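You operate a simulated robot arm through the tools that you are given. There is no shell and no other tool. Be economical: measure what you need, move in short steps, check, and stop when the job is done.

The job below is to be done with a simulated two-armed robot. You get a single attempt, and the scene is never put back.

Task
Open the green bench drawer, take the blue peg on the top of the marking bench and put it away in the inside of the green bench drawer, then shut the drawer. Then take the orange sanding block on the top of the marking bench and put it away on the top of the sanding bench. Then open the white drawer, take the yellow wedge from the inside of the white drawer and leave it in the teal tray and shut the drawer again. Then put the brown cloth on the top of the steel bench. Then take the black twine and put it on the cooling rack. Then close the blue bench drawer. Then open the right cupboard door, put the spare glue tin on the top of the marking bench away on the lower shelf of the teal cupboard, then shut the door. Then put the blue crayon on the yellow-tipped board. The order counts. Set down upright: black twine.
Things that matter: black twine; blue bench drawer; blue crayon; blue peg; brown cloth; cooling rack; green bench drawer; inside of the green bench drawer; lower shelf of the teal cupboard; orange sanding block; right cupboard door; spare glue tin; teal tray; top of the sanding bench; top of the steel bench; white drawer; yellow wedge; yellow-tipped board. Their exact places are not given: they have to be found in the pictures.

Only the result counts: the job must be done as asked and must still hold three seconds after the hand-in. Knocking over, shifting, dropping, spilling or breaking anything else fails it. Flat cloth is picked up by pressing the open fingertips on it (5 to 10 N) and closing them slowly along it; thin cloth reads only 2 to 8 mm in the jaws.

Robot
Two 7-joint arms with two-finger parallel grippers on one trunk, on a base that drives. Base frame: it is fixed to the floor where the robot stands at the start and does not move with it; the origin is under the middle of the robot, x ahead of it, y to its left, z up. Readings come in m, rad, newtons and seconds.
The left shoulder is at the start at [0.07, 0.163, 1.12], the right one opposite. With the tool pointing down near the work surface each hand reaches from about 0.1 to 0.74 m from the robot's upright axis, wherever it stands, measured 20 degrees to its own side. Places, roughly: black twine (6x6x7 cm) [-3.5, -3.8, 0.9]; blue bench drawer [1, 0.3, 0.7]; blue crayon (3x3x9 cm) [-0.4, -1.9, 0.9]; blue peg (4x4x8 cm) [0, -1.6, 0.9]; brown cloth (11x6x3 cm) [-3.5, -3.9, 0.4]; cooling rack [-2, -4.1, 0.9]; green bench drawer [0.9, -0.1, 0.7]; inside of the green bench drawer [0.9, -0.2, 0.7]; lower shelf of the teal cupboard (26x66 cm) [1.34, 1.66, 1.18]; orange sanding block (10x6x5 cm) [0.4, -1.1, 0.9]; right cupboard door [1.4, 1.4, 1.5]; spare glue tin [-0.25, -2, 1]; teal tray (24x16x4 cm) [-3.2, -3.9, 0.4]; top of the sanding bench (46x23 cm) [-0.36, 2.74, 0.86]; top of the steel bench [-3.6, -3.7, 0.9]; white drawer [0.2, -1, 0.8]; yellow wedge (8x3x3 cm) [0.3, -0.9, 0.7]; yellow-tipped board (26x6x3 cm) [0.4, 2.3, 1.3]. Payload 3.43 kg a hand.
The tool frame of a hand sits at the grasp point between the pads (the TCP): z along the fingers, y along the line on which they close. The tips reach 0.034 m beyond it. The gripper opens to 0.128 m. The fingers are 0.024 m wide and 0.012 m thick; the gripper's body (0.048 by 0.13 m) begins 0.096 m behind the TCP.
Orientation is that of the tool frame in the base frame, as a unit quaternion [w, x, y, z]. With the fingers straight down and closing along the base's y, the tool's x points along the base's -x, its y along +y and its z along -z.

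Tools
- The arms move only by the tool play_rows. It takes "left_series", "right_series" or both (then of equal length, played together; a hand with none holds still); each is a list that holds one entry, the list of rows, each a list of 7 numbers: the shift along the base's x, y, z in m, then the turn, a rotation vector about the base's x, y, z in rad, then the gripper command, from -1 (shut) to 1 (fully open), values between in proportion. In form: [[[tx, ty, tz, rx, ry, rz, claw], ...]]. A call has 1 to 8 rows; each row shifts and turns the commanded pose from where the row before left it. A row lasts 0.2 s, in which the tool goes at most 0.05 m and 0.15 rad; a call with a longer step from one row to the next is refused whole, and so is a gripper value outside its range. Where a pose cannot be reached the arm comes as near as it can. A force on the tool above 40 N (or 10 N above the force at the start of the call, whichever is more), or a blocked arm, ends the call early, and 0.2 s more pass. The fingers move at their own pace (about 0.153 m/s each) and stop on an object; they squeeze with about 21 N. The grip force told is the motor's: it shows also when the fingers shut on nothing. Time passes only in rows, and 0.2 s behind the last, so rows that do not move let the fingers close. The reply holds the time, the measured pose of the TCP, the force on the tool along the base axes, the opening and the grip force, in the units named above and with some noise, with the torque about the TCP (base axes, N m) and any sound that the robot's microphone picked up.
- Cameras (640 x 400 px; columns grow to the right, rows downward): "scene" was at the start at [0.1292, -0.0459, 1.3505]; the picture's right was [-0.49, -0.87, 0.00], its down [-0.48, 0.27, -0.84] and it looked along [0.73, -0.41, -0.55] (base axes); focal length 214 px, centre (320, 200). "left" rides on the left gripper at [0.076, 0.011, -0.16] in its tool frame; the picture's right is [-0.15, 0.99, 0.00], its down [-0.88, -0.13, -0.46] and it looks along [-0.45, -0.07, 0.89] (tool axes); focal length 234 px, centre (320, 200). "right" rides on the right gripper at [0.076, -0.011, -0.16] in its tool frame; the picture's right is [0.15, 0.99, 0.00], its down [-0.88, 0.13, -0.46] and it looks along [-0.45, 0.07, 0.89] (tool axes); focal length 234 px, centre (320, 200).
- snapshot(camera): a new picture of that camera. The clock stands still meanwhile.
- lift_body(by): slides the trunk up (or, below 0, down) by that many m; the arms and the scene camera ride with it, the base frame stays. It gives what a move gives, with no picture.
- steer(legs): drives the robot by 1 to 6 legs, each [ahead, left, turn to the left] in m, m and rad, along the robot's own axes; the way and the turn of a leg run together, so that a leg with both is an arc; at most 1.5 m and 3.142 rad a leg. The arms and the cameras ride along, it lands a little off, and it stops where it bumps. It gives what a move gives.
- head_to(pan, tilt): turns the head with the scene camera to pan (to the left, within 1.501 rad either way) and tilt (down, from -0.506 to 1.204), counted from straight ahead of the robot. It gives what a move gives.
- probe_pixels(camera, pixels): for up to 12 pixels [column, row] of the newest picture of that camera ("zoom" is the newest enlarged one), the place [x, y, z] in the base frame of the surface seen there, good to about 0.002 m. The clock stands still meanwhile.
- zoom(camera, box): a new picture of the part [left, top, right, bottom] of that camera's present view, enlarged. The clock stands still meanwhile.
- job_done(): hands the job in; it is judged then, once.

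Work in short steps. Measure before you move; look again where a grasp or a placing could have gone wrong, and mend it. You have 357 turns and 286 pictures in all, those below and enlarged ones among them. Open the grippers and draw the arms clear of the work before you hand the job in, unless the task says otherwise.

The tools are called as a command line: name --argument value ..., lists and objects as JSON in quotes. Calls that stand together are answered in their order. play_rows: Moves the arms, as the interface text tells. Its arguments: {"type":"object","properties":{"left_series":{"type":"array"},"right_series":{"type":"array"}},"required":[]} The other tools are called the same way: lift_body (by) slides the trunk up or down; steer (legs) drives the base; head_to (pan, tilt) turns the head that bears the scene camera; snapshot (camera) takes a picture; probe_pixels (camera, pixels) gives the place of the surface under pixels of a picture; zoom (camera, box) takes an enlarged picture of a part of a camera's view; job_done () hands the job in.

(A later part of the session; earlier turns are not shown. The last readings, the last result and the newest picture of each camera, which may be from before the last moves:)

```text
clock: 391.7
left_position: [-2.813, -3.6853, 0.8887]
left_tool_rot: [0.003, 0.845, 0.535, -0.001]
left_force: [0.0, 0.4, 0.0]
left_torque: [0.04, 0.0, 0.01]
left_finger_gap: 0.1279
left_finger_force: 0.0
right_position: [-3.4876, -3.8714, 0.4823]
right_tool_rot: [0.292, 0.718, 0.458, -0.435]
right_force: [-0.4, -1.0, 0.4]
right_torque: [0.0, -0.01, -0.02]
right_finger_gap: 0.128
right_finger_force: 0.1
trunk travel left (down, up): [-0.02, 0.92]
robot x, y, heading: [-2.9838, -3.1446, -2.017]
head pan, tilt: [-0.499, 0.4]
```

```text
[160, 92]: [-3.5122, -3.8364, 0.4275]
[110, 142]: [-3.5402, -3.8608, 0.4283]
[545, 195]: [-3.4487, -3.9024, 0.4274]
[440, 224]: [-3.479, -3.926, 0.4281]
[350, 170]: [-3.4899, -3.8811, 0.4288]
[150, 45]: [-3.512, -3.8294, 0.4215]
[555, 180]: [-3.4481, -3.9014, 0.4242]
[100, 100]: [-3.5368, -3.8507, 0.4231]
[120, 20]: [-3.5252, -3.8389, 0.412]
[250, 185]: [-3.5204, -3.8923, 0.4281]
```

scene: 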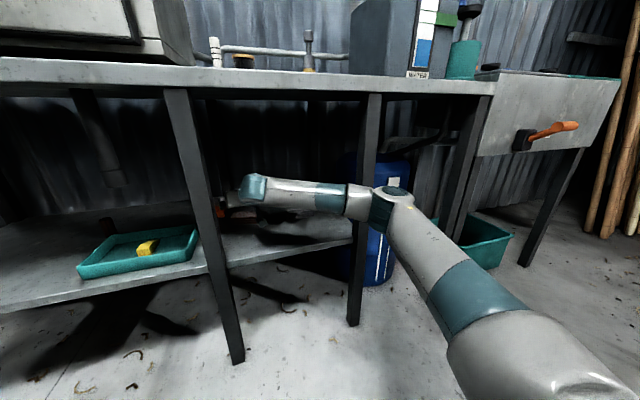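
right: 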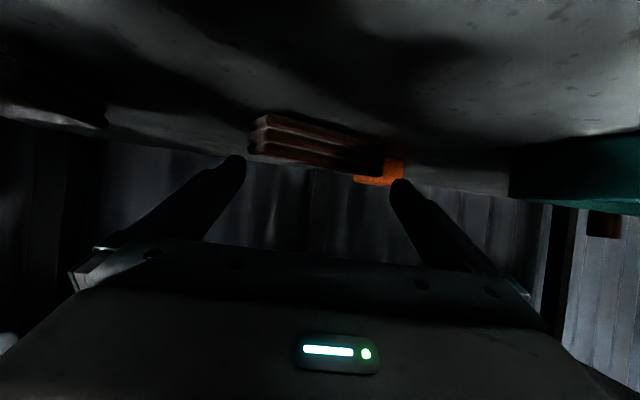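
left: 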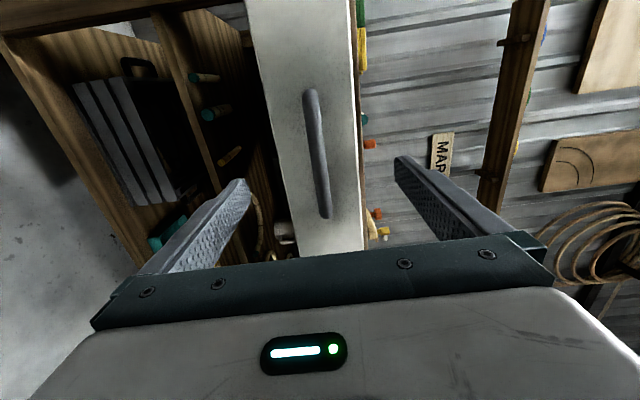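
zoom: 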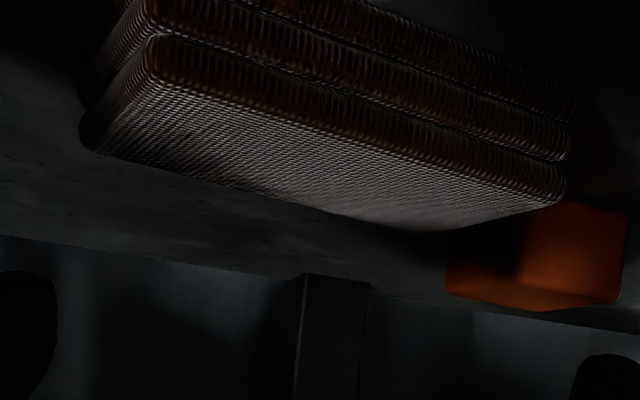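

The cloth is turned about 0.19 rad the other way (centre (-0.5825,-5.190)). I yaw the hand 0.12 rad towards it, shift slightly and lower again gently.

play_rows --right_series '[[[-0.003, 0.004, 0, 0, 0, -0.12, 1], [0, 0, -0.02, 0, 0, 0, 1], [0, 0, -0.01, 0, 0, 0, 1], [0, 0, -0.007, 0, 0, 0, 1]]]'

zoom --camera "right" --box '[220, 90, 420, 220]'

```text
clock: 392.7
left_position: [-2.8134, -3.685, 0.891]
left_tool_rot: [0.003, 0.845, 0.535, 0.0]
left_force: [-0.7, -0.1, 0.7]
left_torque: [0.01, 0.0, 0.0]
left_finger_gap: 0.128
left_finger_force: 0.0
right_position: [-3.4914, -3.8672, 0.4462]
right_tool_rot: [0.265, 0.744, 0.415, -0.452]
right_force: [-0.4, 0.6, 0.7]
right_torque: [-0.02, -0.01, 0.03]
right_finger_gap: 0.1282
right_finger_force: 0.2
trunk travel left (down, up): [-0.02, 0.92]
robot x, y, heading: [-2.9836, -3.1443, -2.016]
head pan, tilt: [-0.499, 0.4]
```

```text
3.08 times, centred on (320, 155) of right
```

zoom: 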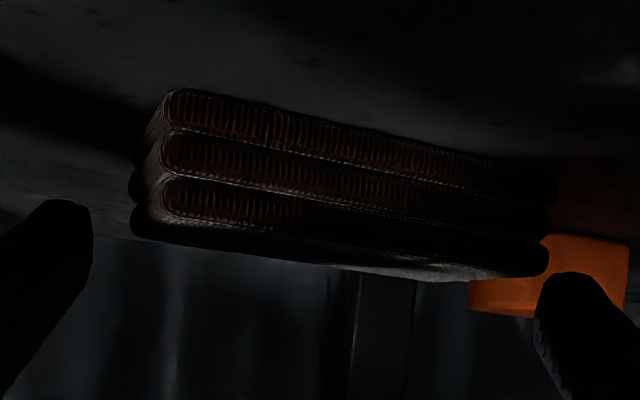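

No contact now. The +u finger looks closer to the cloth, so I shift 6 mm that way and lower 1 cm more.

play_rows --right_series '[[[0.005, -0.003, 0, 0, 0, 0, 1], [0, 0, -0.006, 0, 0, 0, 1], [0, 0, -0.005, 0, 0, 0, 1], [0, 0, 0, 0, 0, 0, 1]]]'

zoom --camera "right" --box '[220, 90, 420, 220]'

```text
clock: 393.7
left_position: [-2.8128, -3.6858, 0.8888]
left_tool_rot: [0.003, 0.845, 0.535, 0.0]
left_force: [-0.2, 0.0, 0.1]
left_torque: [-0.01, 0.01, -0.02]
left_finger_gap: 0.1279
left_finger_force: 0.1
right_position: [-3.4862, -3.8707, 0.4354]
right_tool_rot: [0.266, 0.744, 0.414, -0.452]
right_force: [-0.3, 0.2, 0.1]
right_torque: [0.01, -0.05, -0.01]
right_finger_gap: 0.1279
right_finger_force: 0.0
trunk travel left (down, up): [-0.02, 0.92]
robot x, y, heading: [-2.9865, -3.1445, -2.02]
head pan, tilt: [-0.499, 0.4]
```

```text
3.08 times, centred on (320, 155) of right
```

zoom: 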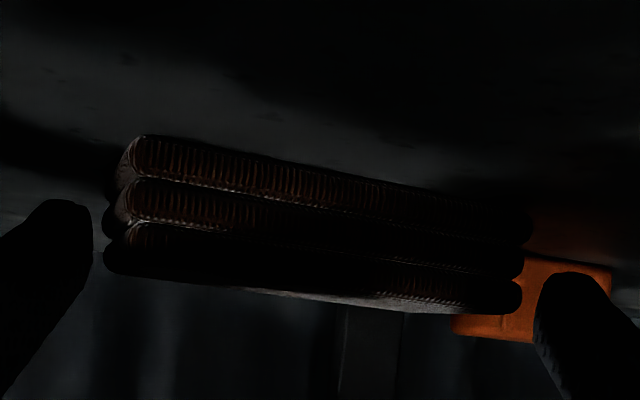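

Both fingers straddle the cloth. I close slowly.

play_rows --right_series '[[[0, 0, -0.002, 0, 0, 0, 0.85], [0, 0, 0, 0, 0, 0, 0.75], [0, 0, 0, 0, 0, 0, 0.65], [0, 0, 0, 0, 0, 0, 0.55], [0, 0, 0, 0, 0, 0, 0.45], [0, 0, 0, 0, 0, 0, 0.4]]]'

zoom --camera "right" --box '[220, 90, 420, 220]'

```text
clock: 395.1
left_position: [-2.814, -3.686, 0.8899]
left_tool_rot: [0.005, 0.845, 0.535, 0.0]
left_force: [0.6, 0.5, -0.8]
left_torque: [0.0, 0.0, 0.01]
left_finger_gap: 0.1279
left_finger_force: 0.0
right_position: [-3.4853, -3.8706, 0.4332]
right_tool_rot: [0.266, 0.744, 0.414, -0.453]
right_force: [-0.4, 0.2, 1.9]
right_torque: [0.01, 0.09, -0.08]
right_finger_gap: 0.1168
right_finger_force: 20.8
trunk travel left (down, up): [-0.02, 0.92]
robot x, y, heading: [-2.9916, -3.1406, -2.016]
head pan, tilt: [-0.499, 0.4]
```

```text
3.08 times, centred on (320, 155) of right
```

zoom: 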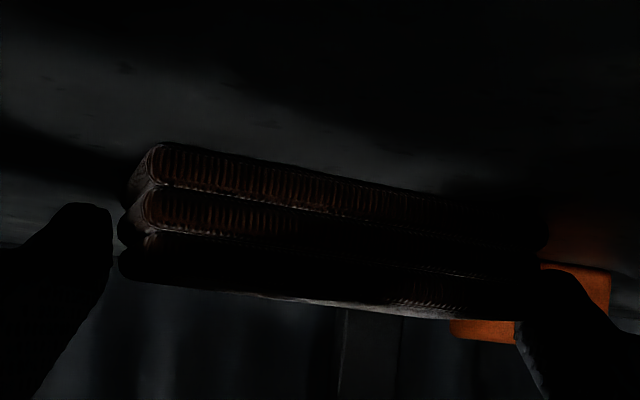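

It holds at gap 0.117. I close fully and lift 3 cm to test.

play_rows --right_series '[[[0, 0, 0, 0, 0, 0, -1], [0, 0, 0, 0, 0, 0, -1], [0, 0, 0.01, 0, 0, 0, -1], [0, 0, 0.02, 0, 0, 0, -1], [0, 0, 0.01, 0, 0, 0, -1]]]'

snapshot --camera "right"

```text
clock: 396.3
left_position: [-2.8131, -3.6845, 0.8903]
left_tool_rot: [0.004, 0.844, 0.536, 0.0]
left_force: [0.1, 0.3, 1.0]
left_torque: [0.04, 0.01, -0.03]
left_finger_gap: 0.1283
left_finger_force: 0.2
right_position: [-3.4862, -3.8694, 0.474]
right_tool_rot: [0.266, 0.744, 0.415, -0.452]
right_force: [0.2, -0.6, -0.5]
right_torque: [0.03, 0.01, -0.01]
right_finger_gap: 0.1168
right_finger_force: 21.5
trunk travel left (down, up): [-0.02, 0.92]
robot x, y, heading: [-2.9868, -3.143, -2.014]
head pan, tilt: [-0.499, 0.4]
```

```text
137 pictures are left
```

right: 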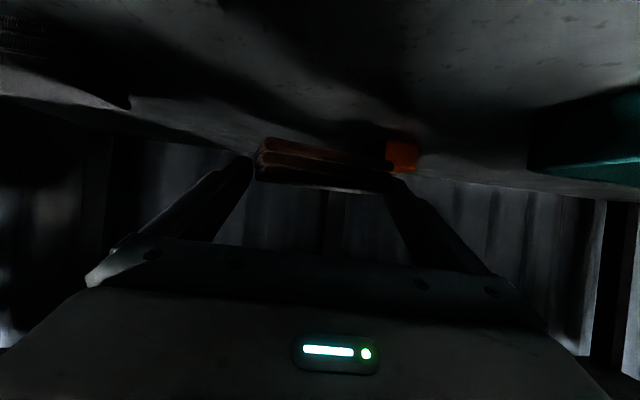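

The cloth is lifted. I withdraw along the entry path.

play_rows --right_series '[[[0.012, 0.025, 0.02, 0, 0, 0, -1], [0.0195, 0.0405, 0.01, 0, 0, 0, -1], [0.0195, 0.0405, 0, 0, 0, 0, -1], [0.0195, 0.0405, 0, 0, 0, 0, -1], [0.0195, 0.0405, 0, 0, 0, 0, -1], [0.0195, 0.0405, 0, 0, 0, 0, -1]]]'

snapshot --camera "scene"

```text
clock: 397.7
left_position: [-2.8135, -3.6851, 0.89]
left_tool_rot: [0.004, 0.845, 0.535, -0.001]
left_force: [0.8, -0.9, 0.6]
left_torque: [0.0, -0.01, -0.04]
left_finger_gap: 0.1282
left_finger_force: 0.0
right_position: [-3.3767, -3.6415, 0.5026]
right_tool_rot: [0.266, 0.744, 0.415, -0.452]
right_force: [0.2, 0.4, -0.4]
right_torque: [-0.02, 0.0, -0.05]
right_finger_gap: 0.1164
right_finger_force: 21.2
trunk travel left (down, up): [-0.02, 0.92]
robot x, y, heading: [-2.9841, -3.1437, -2.017]
head pan, tilt: [-0.499, 0.4]
```

```text
136 pictures are left
```

scene: 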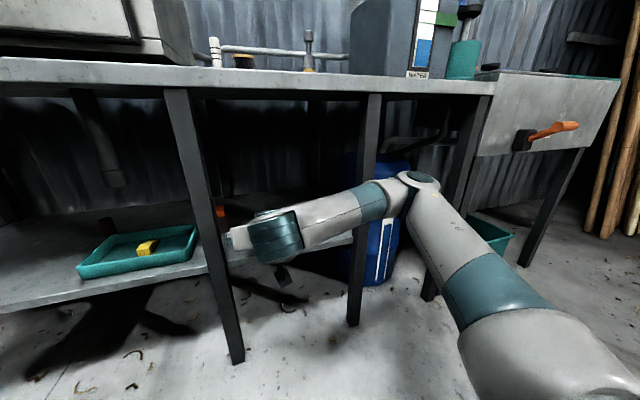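

I bring the hand nearer by reducing its tilt while retracting, so I can rise in front of the bench edge.

play_rows --right_series '[[[0.016, 0.0253, 0, 0.1266, -0.0804, 0, -1], [0.016, 0.0253, 0, 0.1266, -0.0804, 0, -1], [0.016, 0.0253, 0, 0.1266, -0.0804, 0, -1], [0.016, 0.0253, 0, 0.1266, -0.0804, 0, -1], [0.016, 0.0253, 0, 0.1266, -0.0804, 0, -1]]]'

snapshot --camera "scene"

snapshot --camera "right"

```text
clock: 398.9
left_position: [-2.8133, -3.6853, 0.8888]
left_tool_rot: [0.004, 0.845, 0.535, -0.001]
left_force: [0.2, 0.2, -0.8]
left_torque: [0.02, 0.01, -0.02]
left_finger_gap: 0.128
left_finger_force: 0.1
right_position: [-3.2945, -3.5155, 0.5021]
right_tool_rot: [0.098, 0.863, 0.473, -0.145]
right_force: [0.1, 0.4, -0.6]
right_torque: [-0.01, -0.01, 0.02]
right_finger_gap: 0.1162
right_finger_force: 20.9
trunk travel left (down, up): [-0.02, 0.92]
robot x, y, heading: [-2.9852, -3.1414, -2.012]
head pan, tilt: [-0.499, 0.4]
```

```text
135 pictures are left
```

scene: 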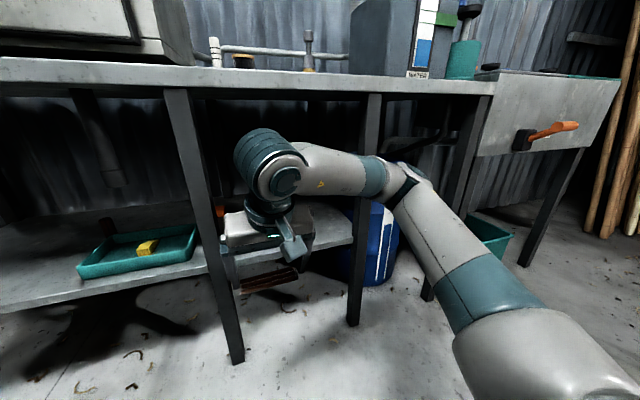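

```text
134 pictures are left
```

right: 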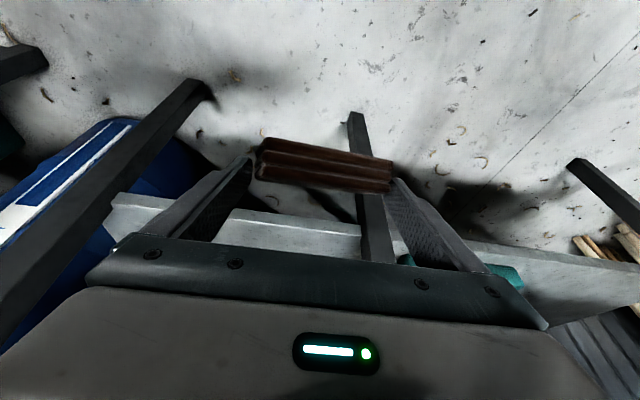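

The cloth is safely held in front of the bench (l≈-4.78). I raise the trunk above the bench top.

lift_body --by 0.4

lift_body --by 0.25

head_to --pan -0.2 --tilt 0.7

snapshot --camera "scene"

```text
clock: 402.8
left_position: [-2.8123, -3.6849, 1.2901]
left_tool_rot: [0.004, 0.845, 0.534, -0.001]
left_force: [0.2, -0.3, 0.7]
left_torque: [-0.01, -0.04, -0.01]
left_finger_gap: 0.1282
left_finger_force: 0.2
right_position: [-3.2952, -3.515, 0.9018]
right_tool_rot: [0.098, 0.863, 0.472, -0.148]
right_force: [-0.7, 0.4, -1.3]
right_torque: [0.02, 0.0, 0.01]
right_finger_gap: 0.1162
right_finger_force: 21.0
trunk travel left (down, up): [-0.42, 0.52]
robot x, y, heading: [-2.9901, -3.1436, -2.015]
head pan, tilt: [-0.499, 0.4]
```

```text
clock: 405.3
left_position: [-2.8138, -3.6865, 1.5404]
left_tool_rot: [0.003, 0.844, 0.536, 0.0]
left_force: [-0.1, -0.1, -0.5]
left_torque: [0.02, 0.0, -0.01]
left_finger_gap: 0.1279
left_finger_force: 0.0
right_position: [-3.2951, -3.5166, 1.1517]
right_tool_rot: [0.099, 0.863, 0.473, -0.147]
right_force: [0.2, -1.0, -0.2]
right_torque: [-0.02, 0.03, 0.02]
right_finger_gap: 0.1158
right_finger_force: 21.1
trunk travel left (down, up): [-0.67, 0.27]
robot x, y, heading: [-2.9845, -3.1457, -2.021]
head pan, tilt: [-0.499, 0.4]
```

```text
clock: 406.1
left_position: [-2.8129, -3.6861, 1.5388]
left_tool_rot: [0.004, 0.845, 0.535, -0.001]
left_force: [0.1, -0.1, -0.3]
left_torque: [0.03, 0.01, -0.01]
left_finger_gap: 0.1283
left_finger_force: 0.1
right_position: [-3.2956, -3.516, 1.1514]
right_tool_rot: [0.098, 0.863, 0.473, -0.147]
right_force: [0.6, -0.5, -0.3]
right_torque: [0.01, 0.0, 0.02]
right_finger_gap: 0.1159
right_finger_force: 21.2
trunk travel left (down, up): [-0.67, 0.27]
robot x, y, heading: [-2.9855, -3.1424, -2.016]
head pan, tilt: [-0.201, 0.7]
```

```text
133 pictures are left
```

scene: 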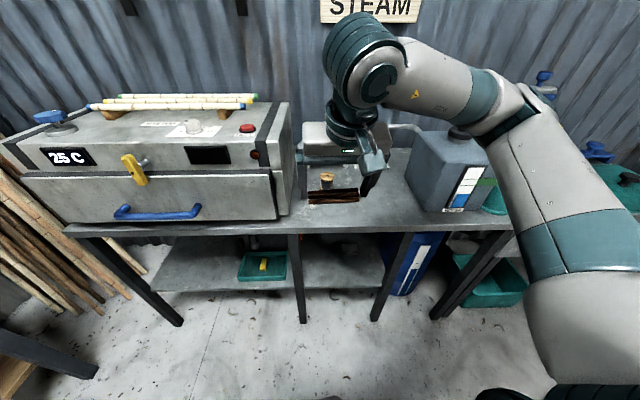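

I zoom on the bench top to choose the free spot and probe neighbours.

zoom --camera "scene" --box '[280, 120, 480, 250]'

probe_pixels --camera "scene" --pixels '[[327, 175], [395, 200], [370, 215], [440, 212], [408, 175], [395, 165], [400, 225], [380, 210], [310, 195], [290, 220], [325, 155]]'

```text
3.08 times, centred on (380, 185) of scene
```

zoom: 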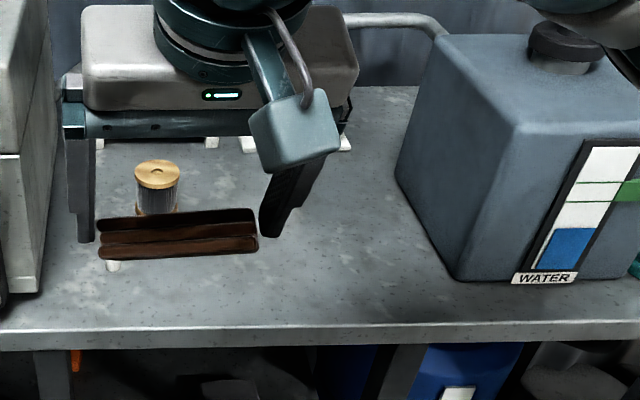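

```text
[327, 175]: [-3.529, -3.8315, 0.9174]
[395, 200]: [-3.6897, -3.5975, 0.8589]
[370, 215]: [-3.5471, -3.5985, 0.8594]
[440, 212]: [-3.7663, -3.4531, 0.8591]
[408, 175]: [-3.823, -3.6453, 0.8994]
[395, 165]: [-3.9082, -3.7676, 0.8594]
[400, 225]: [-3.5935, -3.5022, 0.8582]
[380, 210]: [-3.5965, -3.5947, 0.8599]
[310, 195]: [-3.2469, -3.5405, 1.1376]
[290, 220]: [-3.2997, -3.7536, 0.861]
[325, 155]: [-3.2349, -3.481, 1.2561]
```

Free spot: u≈-0.80, l≈-5.06 (spool at u -0.64, tank beyond u -0.95). I straighten the robot, then tilt the hand back to 62° so the cloth is flat again.

steer --legs '[[0.04, 0, 0], [0, 0, -0.175], [0, -0.06, 0]]'

play_rows --right_series '[[[-0.012, -0.017, 0, -0.122, 0.087, 0, -1], [-0.012, -0.017, 0, -0.122, 0.087, 0, -1], [-0.012, -0.017, 0, -0.122, 0.087, 0, -1], [-0.012, -0.017, 0, -0.122, 0.087, 0, -1], [-0.012, -0.017, 0, -0.122, 0.087, 0, -1]]]'

snapshot --camera "scene"

snapshot --camera "right"

```text
clock: 408.3
left_position: [-2.9676, -3.7136, 1.5387]
left_tool_rot: [0.001, 0.888, 0.46, -0.002]
left_force: [0.0, -0.2, -0.2]
left_torque: [0.04, 0.07, 0.0]
left_finger_gap: 0.1281
left_finger_force: 0.1
right_position: [-3.4145, -3.4613, 1.1529]
right_tool_rot: [0.083, 0.9, 0.398, -0.156]
right_force: [0.6, -0.2, -0.2]
right_torque: [0.03, 0.04, -0.01]
right_finger_gap: 0.1161
right_finger_force: 21.4
trunk travel left (down, up): [-0.67, 0.27]
robot x, y, heading: [-3.0495, -3.1434, -2.186]
head pan, tilt: [-0.201, 0.7]
```

```text
clock: 409.5
left_position: [-2.9719, -3.7096, 1.539]
left_tool_rot: [0.003, 0.888, 0.46, -0.002]
left_force: [-0.2, -0.8, 0.2]
left_torque: [-0.02, -0.02, -0.03]
left_finger_gap: 0.1278
left_finger_force: 0.1
right_position: [-3.4785, -3.5459, 1.154]
right_tool_rot: [0.263, 0.78, 0.341, -0.454]
right_force: [0.0, 0.5, 0.2]
right_torque: [-0.01, -0.04, 0.04]
right_finger_gap: 0.1159
right_finger_force: 20.8
trunk travel left (down, up): [-0.67, 0.27]
robot x, y, heading: [-3.049, -3.1458, -2.189]
head pan, tilt: [-0.201, 0.7]
```

```text
131 pictures are left
```

scene: 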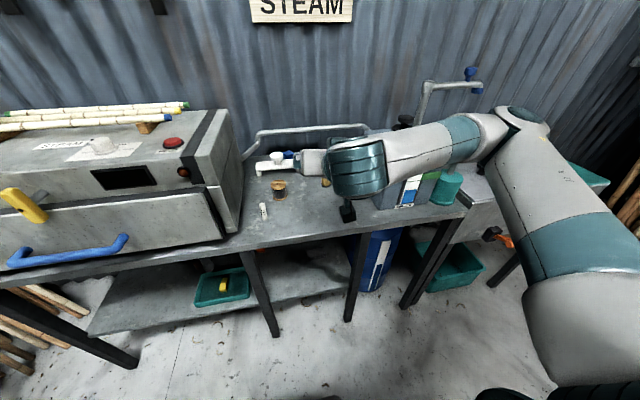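

```text
130 pictures are left
```

right: 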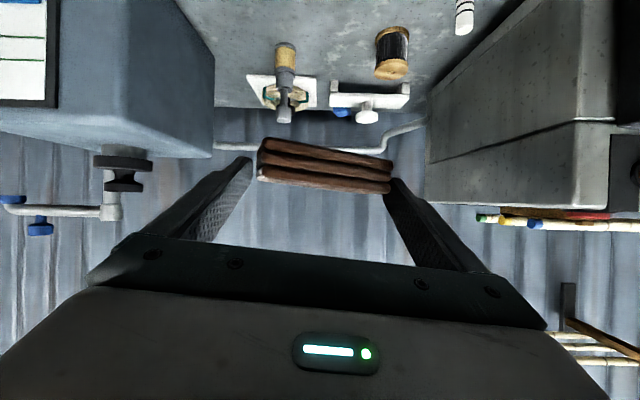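

I probe the bottle, spool, marker and tank positions in the right picture.

probe_pixels --camera "right" --pixels '[[285, 55], [285, 105], [390, 45], [392, 68], [462, 20], [215, 60], [212, 30], [250, 40], [320, 50], [300, 90], [270, 20]]'

```text
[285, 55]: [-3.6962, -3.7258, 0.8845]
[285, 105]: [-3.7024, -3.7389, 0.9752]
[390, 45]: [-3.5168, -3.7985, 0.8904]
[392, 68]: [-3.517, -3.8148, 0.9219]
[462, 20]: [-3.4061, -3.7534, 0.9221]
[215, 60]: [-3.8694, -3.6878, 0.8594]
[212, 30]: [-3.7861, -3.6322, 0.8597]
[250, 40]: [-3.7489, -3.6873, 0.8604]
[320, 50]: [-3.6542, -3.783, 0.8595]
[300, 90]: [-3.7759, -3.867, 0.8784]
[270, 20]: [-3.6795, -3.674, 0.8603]
```

I move over u=-0.78, l=-5.04 and lower to just above the bench.

play_rows --right_series '[[[-0.0226, -0.0247, 0, 0, 0, 0, -1], [-0.0226, -0.0247, 0, 0, 0, 0, -1], [-0.0226, -0.0247, 0, 0, 0, 0, -1], [-0.0226, -0.0247, 0, 0, 0, 0, -1], [0, 0, -0.05, 0, 0, 0, -1], [0, 0, -0.05, 0, 0, 0, -1], [0, 0, -0.05, 0, 0, 0, -1], [0, 0, -0.05, 0, 0, 0, -1]]]'

snapshot --camera "right"

snapshot --camera "scene"

```text
clock: 411.3
left_position: [-2.9656, -3.7129, 1.5371]
left_tool_rot: [-0.001, 0.887, 0.461, -0.003]
left_force: [1.0, -0.4, -0.7]
left_torque: [0.08, 0.16, 0.0]
left_finger_gap: 0.128
left_finger_force: 0.1
right_position: [-3.5635, -3.6462, 0.9531]
right_tool_rot: [0.264, 0.78, 0.341, -0.454]
right_force: [-1.0, 1.6, -4.2]
right_torque: [-0.34, 0.2, 0.19]
right_finger_gap: 0.1154
right_finger_force: 21.6
trunk travel left (down, up): [-0.67, 0.27]
robot x, y, heading: [-3.0479, -3.1442, -2.187]
head pan, tilt: [-0.201, 0.7]
```

```text
129 pictures are left
```

right: 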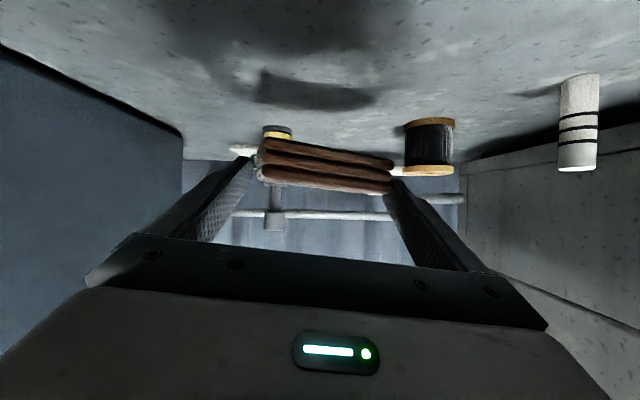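

```text
128 pictures are left
```

scene: 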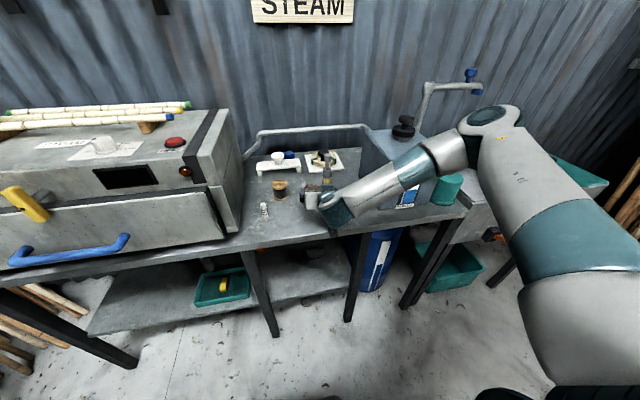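

A small force shows; I hold still one row to see whether it is only transient.

play_rows --right_series '[[[0, 0, 0, 0, 0, 0, -1], [0, 0, 0, 0, 0, 0, -1]]]'

zoom --camera "scene" --box '[240, 100, 480, 250]'

```text
clock: 411.9
left_position: [-2.97, -3.7093, 1.5396]
left_tool_rot: [0.001, 0.888, 0.46, -0.002]
left_force: [0.6, -0.3, -0.4]
left_torque: [0.01, 0.0, 0.0]
left_finger_gap: 0.128
left_finger_force: 0.0
right_position: [-3.5677, -3.6443, 0.9532]
right_tool_rot: [0.263, 0.78, 0.342, -0.453]
right_force: [0.3, 0.2, -0.9]
right_torque: [0.05, 0.04, 0.0]
right_finger_gap: 0.116
right_finger_force: 20.8
trunk travel left (down, up): [-0.67, 0.27]
robot x, y, heading: [-3.0488, -3.1478, -2.188]
head pan, tilt: [-0.201, 0.7]
```

```text
2.67 times, centred on (360, 175) of scene
```

zoom: 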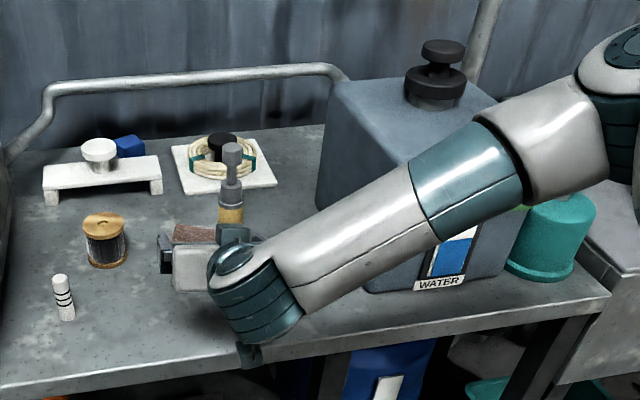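

It was transient. I lower 0.06 to contact.

play_rows --right_series '[[[0, 0, -0.03, 0, 0, 0, -1], [0, 0, -0.02, 0, 0, 0, -1], [0, 0, -0.006, 0, 0, 0, -1], [0, 0, -0.004, 0, 0, 0, -1], [0, 0, 0, 0, 0, 0, -1]]]'

```text
clock: 413.1
left_position: [-2.9729, -3.7088, 1.5403]
left_tool_rot: [0.002, 0.888, 0.46, -0.001]
left_force: [-1.0, -0.1, 0.2]
left_torque: [-0.04, -0.03, -0.01]
left_finger_gap: 0.1281
left_finger_force: 0.1
right_position: [-3.5618, -3.6509, 0.8992]
right_tool_rot: [0.259, 0.782, 0.34, -0.453]
right_force: [0.9, -0.9, 2.3]
right_torque: [-0.01, 0.11, 0.04]
right_finger_gap: 0.1157
right_finger_force: 20.7
right hand out of reach, approached as far as the arm can: row 2, 3
trunk travel left (down, up): [-0.67, 0.27]
robot x, y, heading: [-3.0509, -3.1464, -2.186]
head pan, tilt: [-0.201, 0.7]
```

Light contact begins; I lower 3 mm more and release slowly.

play_rows --right_series '[[[0, 0, -0.003, 0, 0, 0, -1], [0, 0, -0.002, 0, 0, 0, -1], [0, 0, 0, 0, 0, 0, 0.85], [0, 0, 0, 0, 0, 0, 0.95], [0, 0, 0, 0, 0, 0, 1], [0, 0, 0, 0, 0, 0, 1]]]'

snapshot --camera "right"

```text
clock: 414.5
left_position: [-2.9712, -3.7093, 1.5392]
left_tool_rot: [0.003, 0.888, 0.461, -0.002]
left_force: [-0.2, 0.8, 0.6]
left_torque: [0.0, 0.02, -0.03]
left_finger_gap: 0.1284
left_finger_force: 0.1
right_position: [-3.5589, -3.6523, 0.8955]
right_tool_rot: [0.258, 0.783, 0.339, -0.453]
right_force: [-0.3, 0.2, 0.3]
right_torque: [0.01, -0.01, 0.01]
right_finger_gap: 0.128
right_finger_force: 0.0
right hand out of reach, approached as far as the arm can: row 1
trunk travel left (down, up): [-0.67, 0.27]
robot x, y, heading: [-3.0476, -3.1427, -2.19]
head pan, tilt: [-0.201, 0.7]
```

```text
126 pictures are left
```

right: 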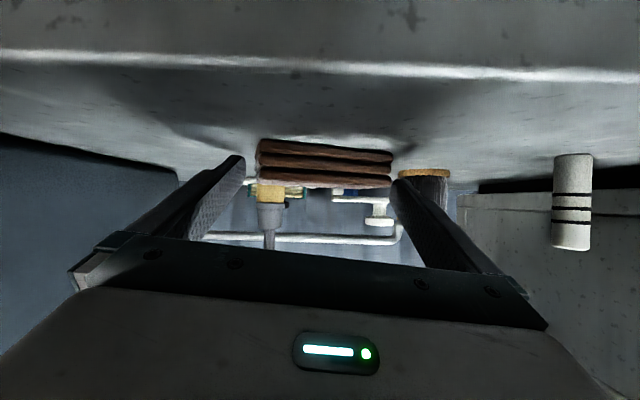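

Released. I raise the hand straight up, then look.

play_rows --right_series '[[[0, 0, 0.03, 0, 0, 0, 1], [0, 0, 0.05, 0, 0, 0, 1], [0, 0, 0.05, 0, 0, 0, 1], [0.02, 0.028, 0.03, 0, 0, 0, 1], [0.025, 0.035, 0, 0, 0, 0, 1]]]'

zoom --camera "scene" --box '[240, 100, 480, 250]'

snapshot --camera "right"

```text
clock: 415.7
left_position: [-2.9727, -3.7087, 1.5389]
left_tool_rot: [0.003, 0.888, 0.46, -0.002]
left_force: [-0.5, -0.1, 0.5]
left_torque: [-0.02, -0.02, 0.02]
left_finger_gap: 0.128
left_finger_force: 0.1
right_position: [-3.5152, -3.5877, 1.0559]
right_tool_rot: [0.264, 0.78, 0.341, -0.454]
right_force: [-0.4, 0.0, 0.1]
right_torque: [-0.02, -0.01, 0.01]
right_finger_gap: 0.1282
right_finger_force: 0.0
trunk travel left (down, up): [-0.67, 0.27]
robot x, y, heading: [-3.0501, -3.1458, -2.188]
head pan, tilt: [-0.201, 0.7]
```

```text
2.67 times, centred on (360, 175) of scene
```

zoom: 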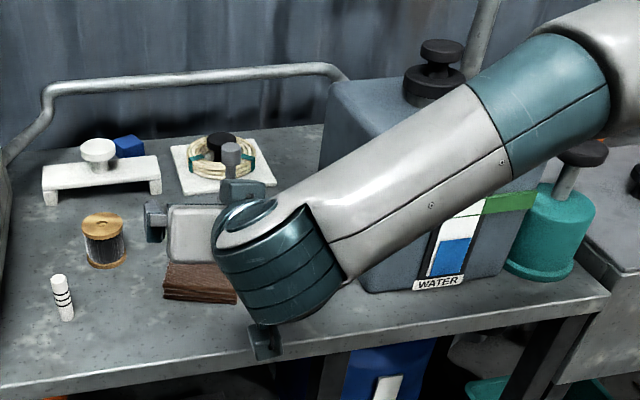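

```text
124 pictures are left
```

right: 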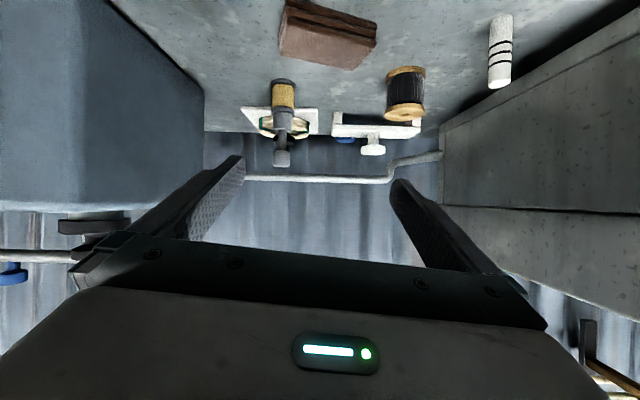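

The cloth lies on the steel bench. Next the black twine spool (u≈-0.648, l≈-5.165): I turn the right hand to vertical and move over it.

play_rows --right_series '[[[0, 0, 0.02, 0.109, -0.0795, 0, 1], [0, 0, 0.02, 0.109, -0.0795, 0, 1], [0, 0, 0.01, 0.109, -0.0795, 0, 1], [0, 0, 0, 0.109, -0.0795, 0, 1], [0, 0, 0, 0.109, -0.0795, 0, 1], [0, 0, 0, 0.109, -0.0795, 0, 1], [0, 0, 0, 0.109, -0.0795, 0, 1], [0, 0, 0, 0.109, -0.0795, 0, 1]]]'

snapshot --camera "right"

```text
clock: 417.5
left_position: [-2.9737, -3.7111, 1.5384]
left_tool_rot: [0.001, 0.888, 0.46, -0.001]
left_force: [-0.4, 0.0, 0.3]
left_torque: [0.02, -0.02, -0.02]
left_finger_gap: 0.1284
left_finger_force: 0.1
right_position: [-3.5158, -3.589, 1.1037]
right_tool_rot: [0.004, 0.916, 0.401, -0.01]
right_force: [-0.2, 0.1, 0.0]
right_torque: [-0.02, -0.02, -0.01]
right_finger_gap: 0.1279
right_finger_force: 0.1
trunk travel left (down, up): [-0.67, 0.27]
robot x, y, heading: [-3.0479, -3.1458, -2.19]
head pan, tilt: [-0.201, 0.7]
```

```text
123 pictures are left
```

right: 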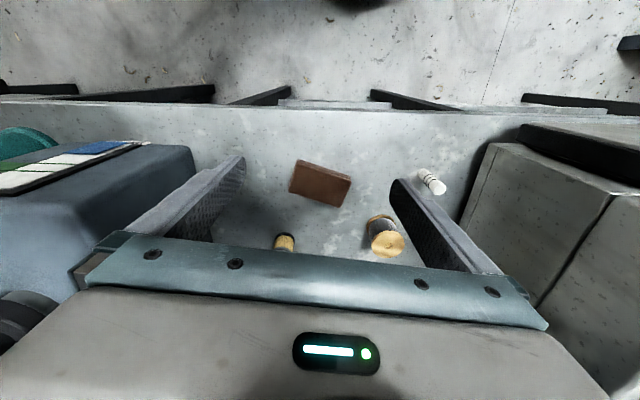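

I probe the spool top and sides.

probe_pixels --camera "right" --pixels '[[388, 244], [373, 244], [404, 244], [388, 235], [388, 255], [381, 222], [430, 180], [440, 190], [300, 170], [350, 185], [285, 243]]'

```text
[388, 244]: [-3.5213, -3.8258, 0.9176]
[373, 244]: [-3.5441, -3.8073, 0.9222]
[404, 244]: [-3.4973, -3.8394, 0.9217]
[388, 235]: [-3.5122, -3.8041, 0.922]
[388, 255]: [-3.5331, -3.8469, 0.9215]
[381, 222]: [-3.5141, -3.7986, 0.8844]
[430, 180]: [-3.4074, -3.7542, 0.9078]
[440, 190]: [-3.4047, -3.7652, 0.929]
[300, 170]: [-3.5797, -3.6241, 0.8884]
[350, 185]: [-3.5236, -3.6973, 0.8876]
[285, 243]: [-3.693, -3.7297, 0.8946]
```

The spool's axis is at (-3.521,-3.825), top z 0.922. I drive ahead 0.13 and move the hand above it.

steer --legs '[[0.13, 0, 0]]'

play_rows --right_series '[[[0.0233, -0.0432, 0, 0, 0, 0.126, 0.5], [0.0233, -0.0432, 0, 0, 0, 0, 0.5], [0.0233, -0.0432, 0, 0, 0, 0, 0.5]]]'

snapshot --camera "right"

```text
clock: 418.8
left_position: [-3.0463, -3.8149, 1.5405]
left_tool_rot: [0.003, 0.888, 0.461, -0.002]
left_force: [-0.3, -0.5, 0.7]
left_torque: [-0.02, 0.01, 0.02]
left_finger_gap: 0.1282
left_finger_force: 0.1
right_position: [-3.5907, -3.694, 1.1058]
right_tool_rot: [0.006, 0.916, 0.402, -0.012]
right_force: [-0.1, -0.5, -0.5]
right_torque: [-0.03, -0.02, 0.0]
right_finger_gap: 0.1281
right_finger_force: 0.0
trunk travel left (down, up): [-0.67, 0.27]
robot x, y, heading: [-3.1244, -3.2503, -2.192]
head pan, tilt: [-0.201, 0.7]
```

```text
clock: 419.6
left_position: [-3.0474, -3.8192, 1.5389]
left_tool_rot: [0.002, 0.888, 0.46, -0.002]
left_force: [0.6, -0.2, 0.5]
left_torque: [0.07, 0.01, 0.01]
left_finger_gap: 0.1278
left_finger_force: 0.0
right_position: [-3.5209, -3.825, 1.1035]
right_tool_rot: [0.005, 0.889, 0.458, -0.01]
right_force: [-0.4, -0.3, -0.3]
right_torque: [0.07, 0.0, -0.01]
right_finger_gap: 0.0959
right_finger_force: 0.1
trunk travel left (down, up): [-0.67, 0.27]
robot x, y, heading: [-3.1227, -3.2537, -2.193]
head pan, tilt: [-0.201, 0.7]
```

```text
122 pictures are left
```

right: 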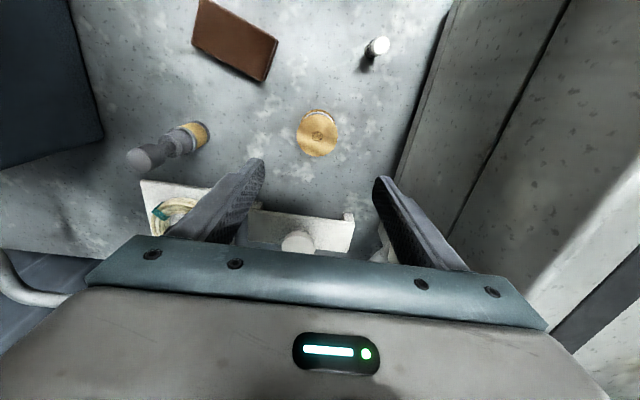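

probe_pixels --camera "right" --pixels '[[298, 133], [337, 133], [317, 112], [317, 155], [376, 47], [300, 235], [255, 215]]'

```text
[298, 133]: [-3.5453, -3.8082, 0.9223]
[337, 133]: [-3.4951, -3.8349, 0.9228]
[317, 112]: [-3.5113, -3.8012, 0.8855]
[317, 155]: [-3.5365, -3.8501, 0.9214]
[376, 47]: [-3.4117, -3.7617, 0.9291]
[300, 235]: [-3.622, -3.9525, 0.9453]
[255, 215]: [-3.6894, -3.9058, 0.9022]
```

Centred. I descend 0.2 and close on the spool.

play_rows --right_series '[[[0, 0, -0.05, 0, 0, 0, 0.5], [0, 0, -0.05, 0, 0, 0, 0.5], [0, 0, -0.05, 0, 0, 0, 0.5], [0, 0, -0.05, 0, 0, 0, 0.5], [0, 0, 0, 0, 0, 0, -1], [0, 0, 0, 0, 0, 0, -1], [0, 0, 0, 0, 0, 0, -1]]]'

snapshot --camera "right"

```text
clock: 421.2
left_position: [-3.0481, -3.8159, 1.5395]
left_tool_rot: [0.002, 0.888, 0.46, -0.002]
left_force: [-0.8, 0.4, 0.5]
left_torque: [-0.04, -0.01, 0.0]
left_finger_gap: 0.1277
left_finger_force: 0.1
right_position: [-3.5222, -3.8245, 0.9044]
right_tool_rot: [0.007, 0.889, 0.458, -0.01]
right_force: [-0.3, -0.3, 0.6]
right_torque: [0.01, -0.03, -0.01]
right_finger_gap: 0.0584
right_finger_force: 21.1
trunk travel left (down, up): [-0.67, 0.27]
robot x, y, heading: [-3.1231, -3.2518, -2.192]
head pan, tilt: [-0.201, 0.7]
```

```text
121 pictures are left
```

right: 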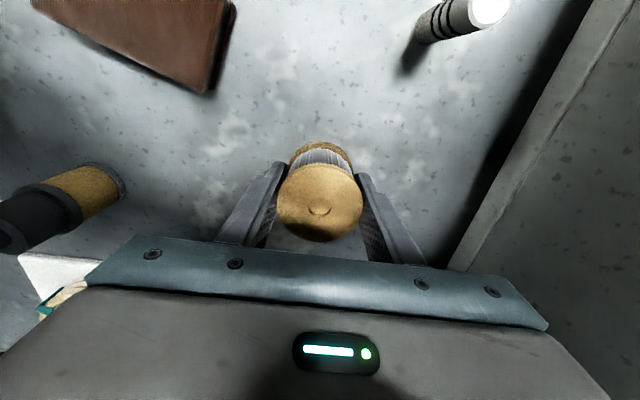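

The spool is gripped. I lift it, draw it back, and drive towards the cooling rack on the left bench.

play_rows --right_series '[[[0, 0, 0.04, 0, 0, 0, -1], [0, 0, 0.05, 0, 0, 0, -1], [0, 0, 0.05, 0, 0, 0, -1], [0, 0, 0.05, 0, 0, 0, -1], [0.0285, 0.04, 0, 0, 0, 0, -1], [0.0285, 0.04, 0, 0, 0, 0, -1], [0.0285, 0.04, 0, 0, 0, 0, -1], [0.0285, 0.04, 0, 0, 0, 0, -1]]]'

steer --legs '[[-0.15, 0, 0], [0, 0.65, 0]]'

head_to --pan 0.9 --tilt 0.6

snapshot --camera "scene"

```text
clock: 423.0
left_position: [-3.0479, -3.815, 1.5398]
left_tool_rot: [0.002, 0.888, 0.46, -0.002]
left_force: [-0.6, 0.3, -0.2]
left_torque: [-0.01, -0.01, 0.0]
left_finger_gap: 0.1279
left_finger_force: 0.1
right_position: [-3.4075, -3.6634, 1.0957]
right_tool_rot: [0.007, 0.888, 0.459, -0.011]
right_force: [-0.6, 0.7, 0.2]
right_torque: [0.0, 0.0, 0.02]
right_finger_gap: 0.0586
right_finger_force: 21.3
trunk travel left (down, up): [-0.67, 0.27]
robot x, y, heading: [-3.1282, -3.2516, -2.188]
head pan, tilt: [-0.201, 0.7]
```

```text
clock: 427.6
left_position: [-2.4216, -4.069, 1.5389]
left_tool_rot: [0.003, 0.887, 0.463, -0.001]
left_force: [0.6, -0.4, 0.0]
left_torque: [-0.02, 0.0, 0.02]
left_finger_gap: 0.1281
left_finger_force: 0.0
right_position: [-2.7837, -3.9196, 1.0947]
right_tool_rot: [0.007, 0.888, 0.46, -0.01]
right_force: [-0.3, -0.7, -0.5]
right_torque: [0.0, -0.03, 0.01]
right_finger_gap: 0.0584
right_finger_force: 21.4
trunk travel left (down, up): [-0.67, 0.27]
robot x, y, heading: [-2.5033, -3.5103, -2.185]
head pan, tilt: [-0.201, 0.7]
```

```text
clock: 428.9
left_position: [-2.4217, -4.0696, 1.5395]
left_tool_rot: [0.003, 0.887, 0.462, -0.002]
left_force: [-0.6, -0.8, 0.4]
left_torque: [-0.03, 0.01, -0.01]
left_finger_gap: 0.1281
left_finger_force: 0.0
right_position: [-2.7833, -3.9186, 1.0957]
right_tool_rot: [0.007, 0.888, 0.46, -0.011]
right_force: [0.0, -0.2, -1.2]
right_torque: [-0.02, 0.01, 0.01]
right_finger_gap: 0.0581
right_finger_force: 21.1
trunk travel left (down, up): [-0.67, 0.27]
robot x, y, heading: [-2.5035, -3.5061, -2.18]
head pan, tilt: [0.901, 0.6]
```

```text
120 pictures are left
```

scene: 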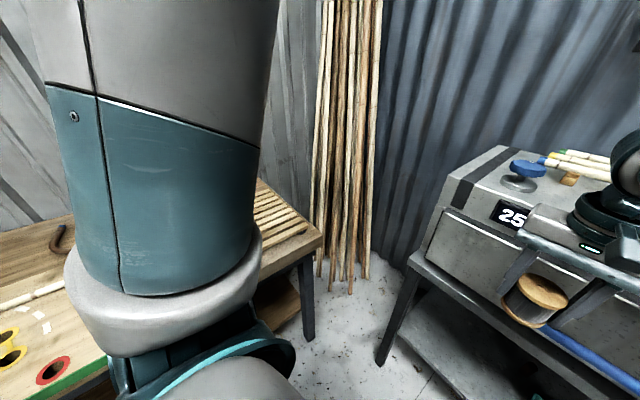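

I turn left to face the rack bench and view it.

steer --legs '[[0, 0, 1.565]]'

head_to --pan -0.35 --tilt 0.8

snapshot --camera "scene"

```text
clock: 433.1
left_position: [-1.9352, -3.4455, 1.5392]
left_tool_rot: [0.002, 0.316, 0.949, 0.001]
left_force: [-0.3, 0.3, 0.0]
left_torque: [0.01, 0.02, 0.0]
left_finger_gap: 0.1278
left_finger_force: 0.1
right_position: [-2.0968, -3.8009, 1.0954]
right_tool_rot: [0.013, 0.318, 0.948, -0.003]
right_force: [0.2, 0.3, -1.5]
right_torque: [0.0, 0.02, 0.0]
right_finger_gap: 0.0579
right_finger_force: 21.1
trunk travel left (down, up): [-0.67, 0.27]
robot x, y, heading: [-2.4996, -3.5035, -0.648]
head pan, tilt: [0.901, 0.6]
```

```text
clock: 434.5
left_position: [-1.935, -3.4449, 1.5399]
left_tool_rot: [0.003, 0.316, 0.949, 0.001]
left_force: [0.9, 0.2, -0.7]
left_torque: [-0.02, 0.0, 0.02]
left_finger_gap: 0.128
left_finger_force: 0.0
right_position: [-2.0969, -3.8013, 1.0944]
right_tool_rot: [0.012, 0.318, 0.948, -0.003]
right_force: [-0.1, -0.1, -0.6]
right_torque: [0.03, 0.01, -0.01]
right_finger_gap: 0.0584
right_finger_force: 21.0
trunk travel left (down, up): [-0.67, 0.27]
robot x, y, heading: [-2.5012, -3.5031, -0.646]
head pan, tilt: [-0.351, 0.799]
```

```text
119 pictures are left
```

scene: 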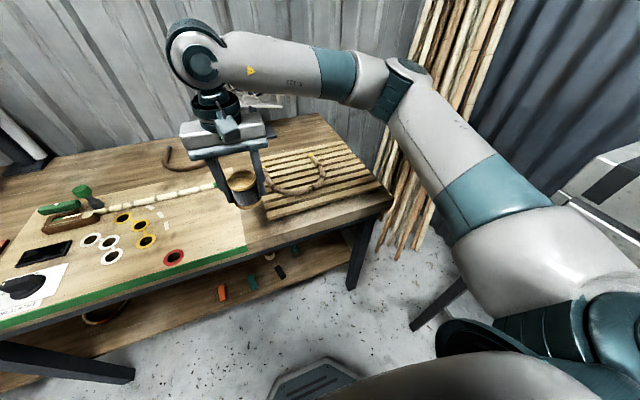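

I zoom on the rack and probe its free parts.

zoom --camera "scene" --box '[230, 110, 410, 240]'

probe_pixels --camera "scene" --pixels '[[320, 205], [345, 195], [365, 185], [350, 170], [300, 210], [270, 215], [340, 155], [385, 195], [285, 150], [300, 185], [330, 185], [322, 160]]'

```text
3.08 times, centred on (320, 175) of scene
```

zoom: 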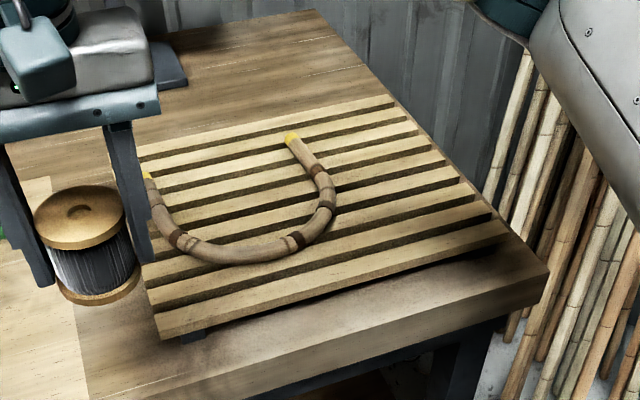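

```text
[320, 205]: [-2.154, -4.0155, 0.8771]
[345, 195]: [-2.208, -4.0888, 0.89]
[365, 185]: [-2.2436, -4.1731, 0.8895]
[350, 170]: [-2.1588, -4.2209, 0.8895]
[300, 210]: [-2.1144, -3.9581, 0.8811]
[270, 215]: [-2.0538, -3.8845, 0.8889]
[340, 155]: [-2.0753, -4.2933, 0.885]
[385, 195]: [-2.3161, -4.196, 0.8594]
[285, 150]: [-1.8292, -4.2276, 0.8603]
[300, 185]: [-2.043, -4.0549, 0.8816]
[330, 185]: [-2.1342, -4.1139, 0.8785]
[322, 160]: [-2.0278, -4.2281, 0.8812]
```

Rack top z≈0.8895; free right part at about u 0.68, l -4.655. I probe the elbow and leaning sticks to judge clearance.

probe_pixels --camera "scene" --pixels '[[410, 75], [385, 85], [430, 100], [395, 180], [405, 220], [430, 50], [480, 20], [620, 190], [324, 172]]'

```text
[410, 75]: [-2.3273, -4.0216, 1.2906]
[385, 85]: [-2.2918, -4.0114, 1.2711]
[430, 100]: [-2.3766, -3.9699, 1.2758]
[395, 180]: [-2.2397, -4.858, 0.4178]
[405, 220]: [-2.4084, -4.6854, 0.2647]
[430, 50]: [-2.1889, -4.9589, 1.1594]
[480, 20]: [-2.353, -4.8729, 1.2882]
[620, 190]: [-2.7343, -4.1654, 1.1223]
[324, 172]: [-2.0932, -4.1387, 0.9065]
```

Clear. I correct heading, shift right 0.12, and move the spool over the rack's right part.

steer --legs '[[0, -0.12, 0.025]]'

```text
clock: 435.7
left_position: [-2.0072, -3.5275, 1.5389]
left_tool_rot: [0.003, 0.305, 0.952, 0.0]
left_force: [0.1, 0.1, -0.6]
left_torque: [0.02, -0.02, 0.04]
left_finger_gap: 0.128
left_finger_force: 0.1
right_position: [-2.1616, -3.8862, 1.0943]
right_tool_rot: [0.011, 0.308, 0.951, -0.004]
right_force: [1.2, 0.0, -0.9]
right_torque: [-0.03, -0.02, 0.01]
right_finger_gap: 0.058
right_finger_force: 21.4
trunk travel left (down, up): [-0.67, 0.27]
robot x, y, heading: [-2.5698, -3.604, -0.626]
head pan, tilt: [-0.351, 0.799]
```

play_rows --right_series '[[[0, -0.0432, 0, 0, 0, 0, -1], [0, -0.0432, 0, 0, 0, 0, -1], [0, -0.0432, 0, 0, 0, 0, -1], [0, -0.0432, 0, 0, 0, 0, -1], [0, -0.0432, 0, 0, 0, 0, -1], [0, -0.0432, 0, 0, 0, 0, -1], [0, -0.0432, 0, 0, 0, 0, -1]]]'

snapshot --camera "right"

snapshot --camera "scene"

```text
clock: 437.3
left_position: [-2.0071, -3.5298, 1.5392]
left_tool_rot: [0.003, 0.306, 0.952, 0.0]
left_force: [-0.6, -0.6, 0.7]
left_torque: [0.0, 0.01, -0.01]
left_finger_gap: 0.1281
left_finger_force: 0.0
right_position: [-2.1636, -4.1923, 1.0933]
right_tool_rot: [0.011, 0.307, 0.952, -0.003]
right_force: [-0.6, 0.2, -0.4]
right_torque: [0.02, 0.0, 0.0]
right_finger_gap: 0.0583
right_finger_force: 20.7
trunk travel left (down, up): [-0.67, 0.27]
robot x, y, heading: [-2.5727, -3.6018, -0.624]
head pan, tilt: [-0.351, 0.799]
```

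```text
117 pictures are left
```

right: 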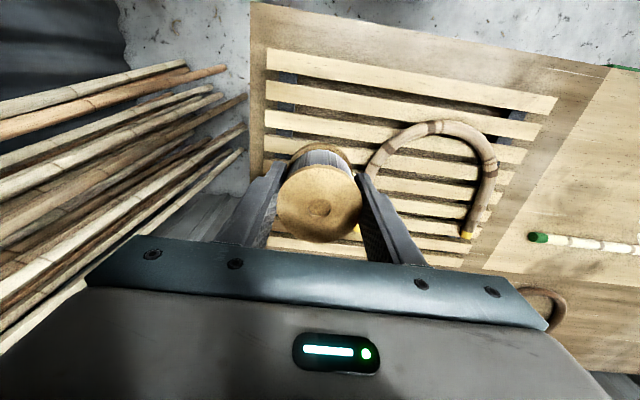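

```text
116 pictures are left
```

scene: 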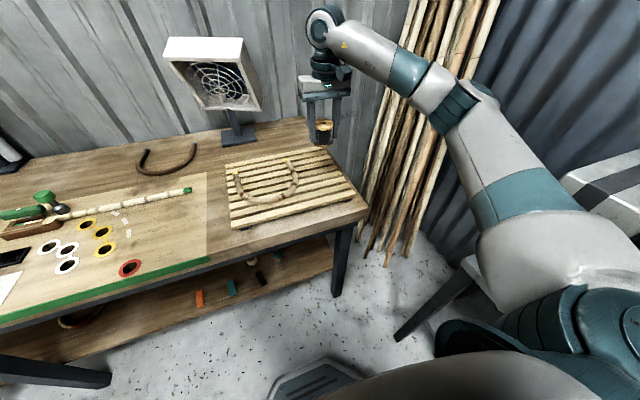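

I probe the rack's right end, the bent piece and the nearest sticks.

probe_pixels --camera "right" --pixels '[[268, 60], [266, 125], [372, 165], [380, 150], [290, 100], [330, 110], [240, 150], [235, 105], [270, 175], [400, 135]]'

```text
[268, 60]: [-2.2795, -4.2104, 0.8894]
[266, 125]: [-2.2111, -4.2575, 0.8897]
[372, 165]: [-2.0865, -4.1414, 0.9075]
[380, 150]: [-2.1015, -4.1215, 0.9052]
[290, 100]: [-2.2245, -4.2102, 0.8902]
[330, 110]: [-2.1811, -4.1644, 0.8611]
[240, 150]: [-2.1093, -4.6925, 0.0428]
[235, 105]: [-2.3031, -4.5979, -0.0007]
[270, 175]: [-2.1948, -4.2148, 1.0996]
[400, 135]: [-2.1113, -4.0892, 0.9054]
```

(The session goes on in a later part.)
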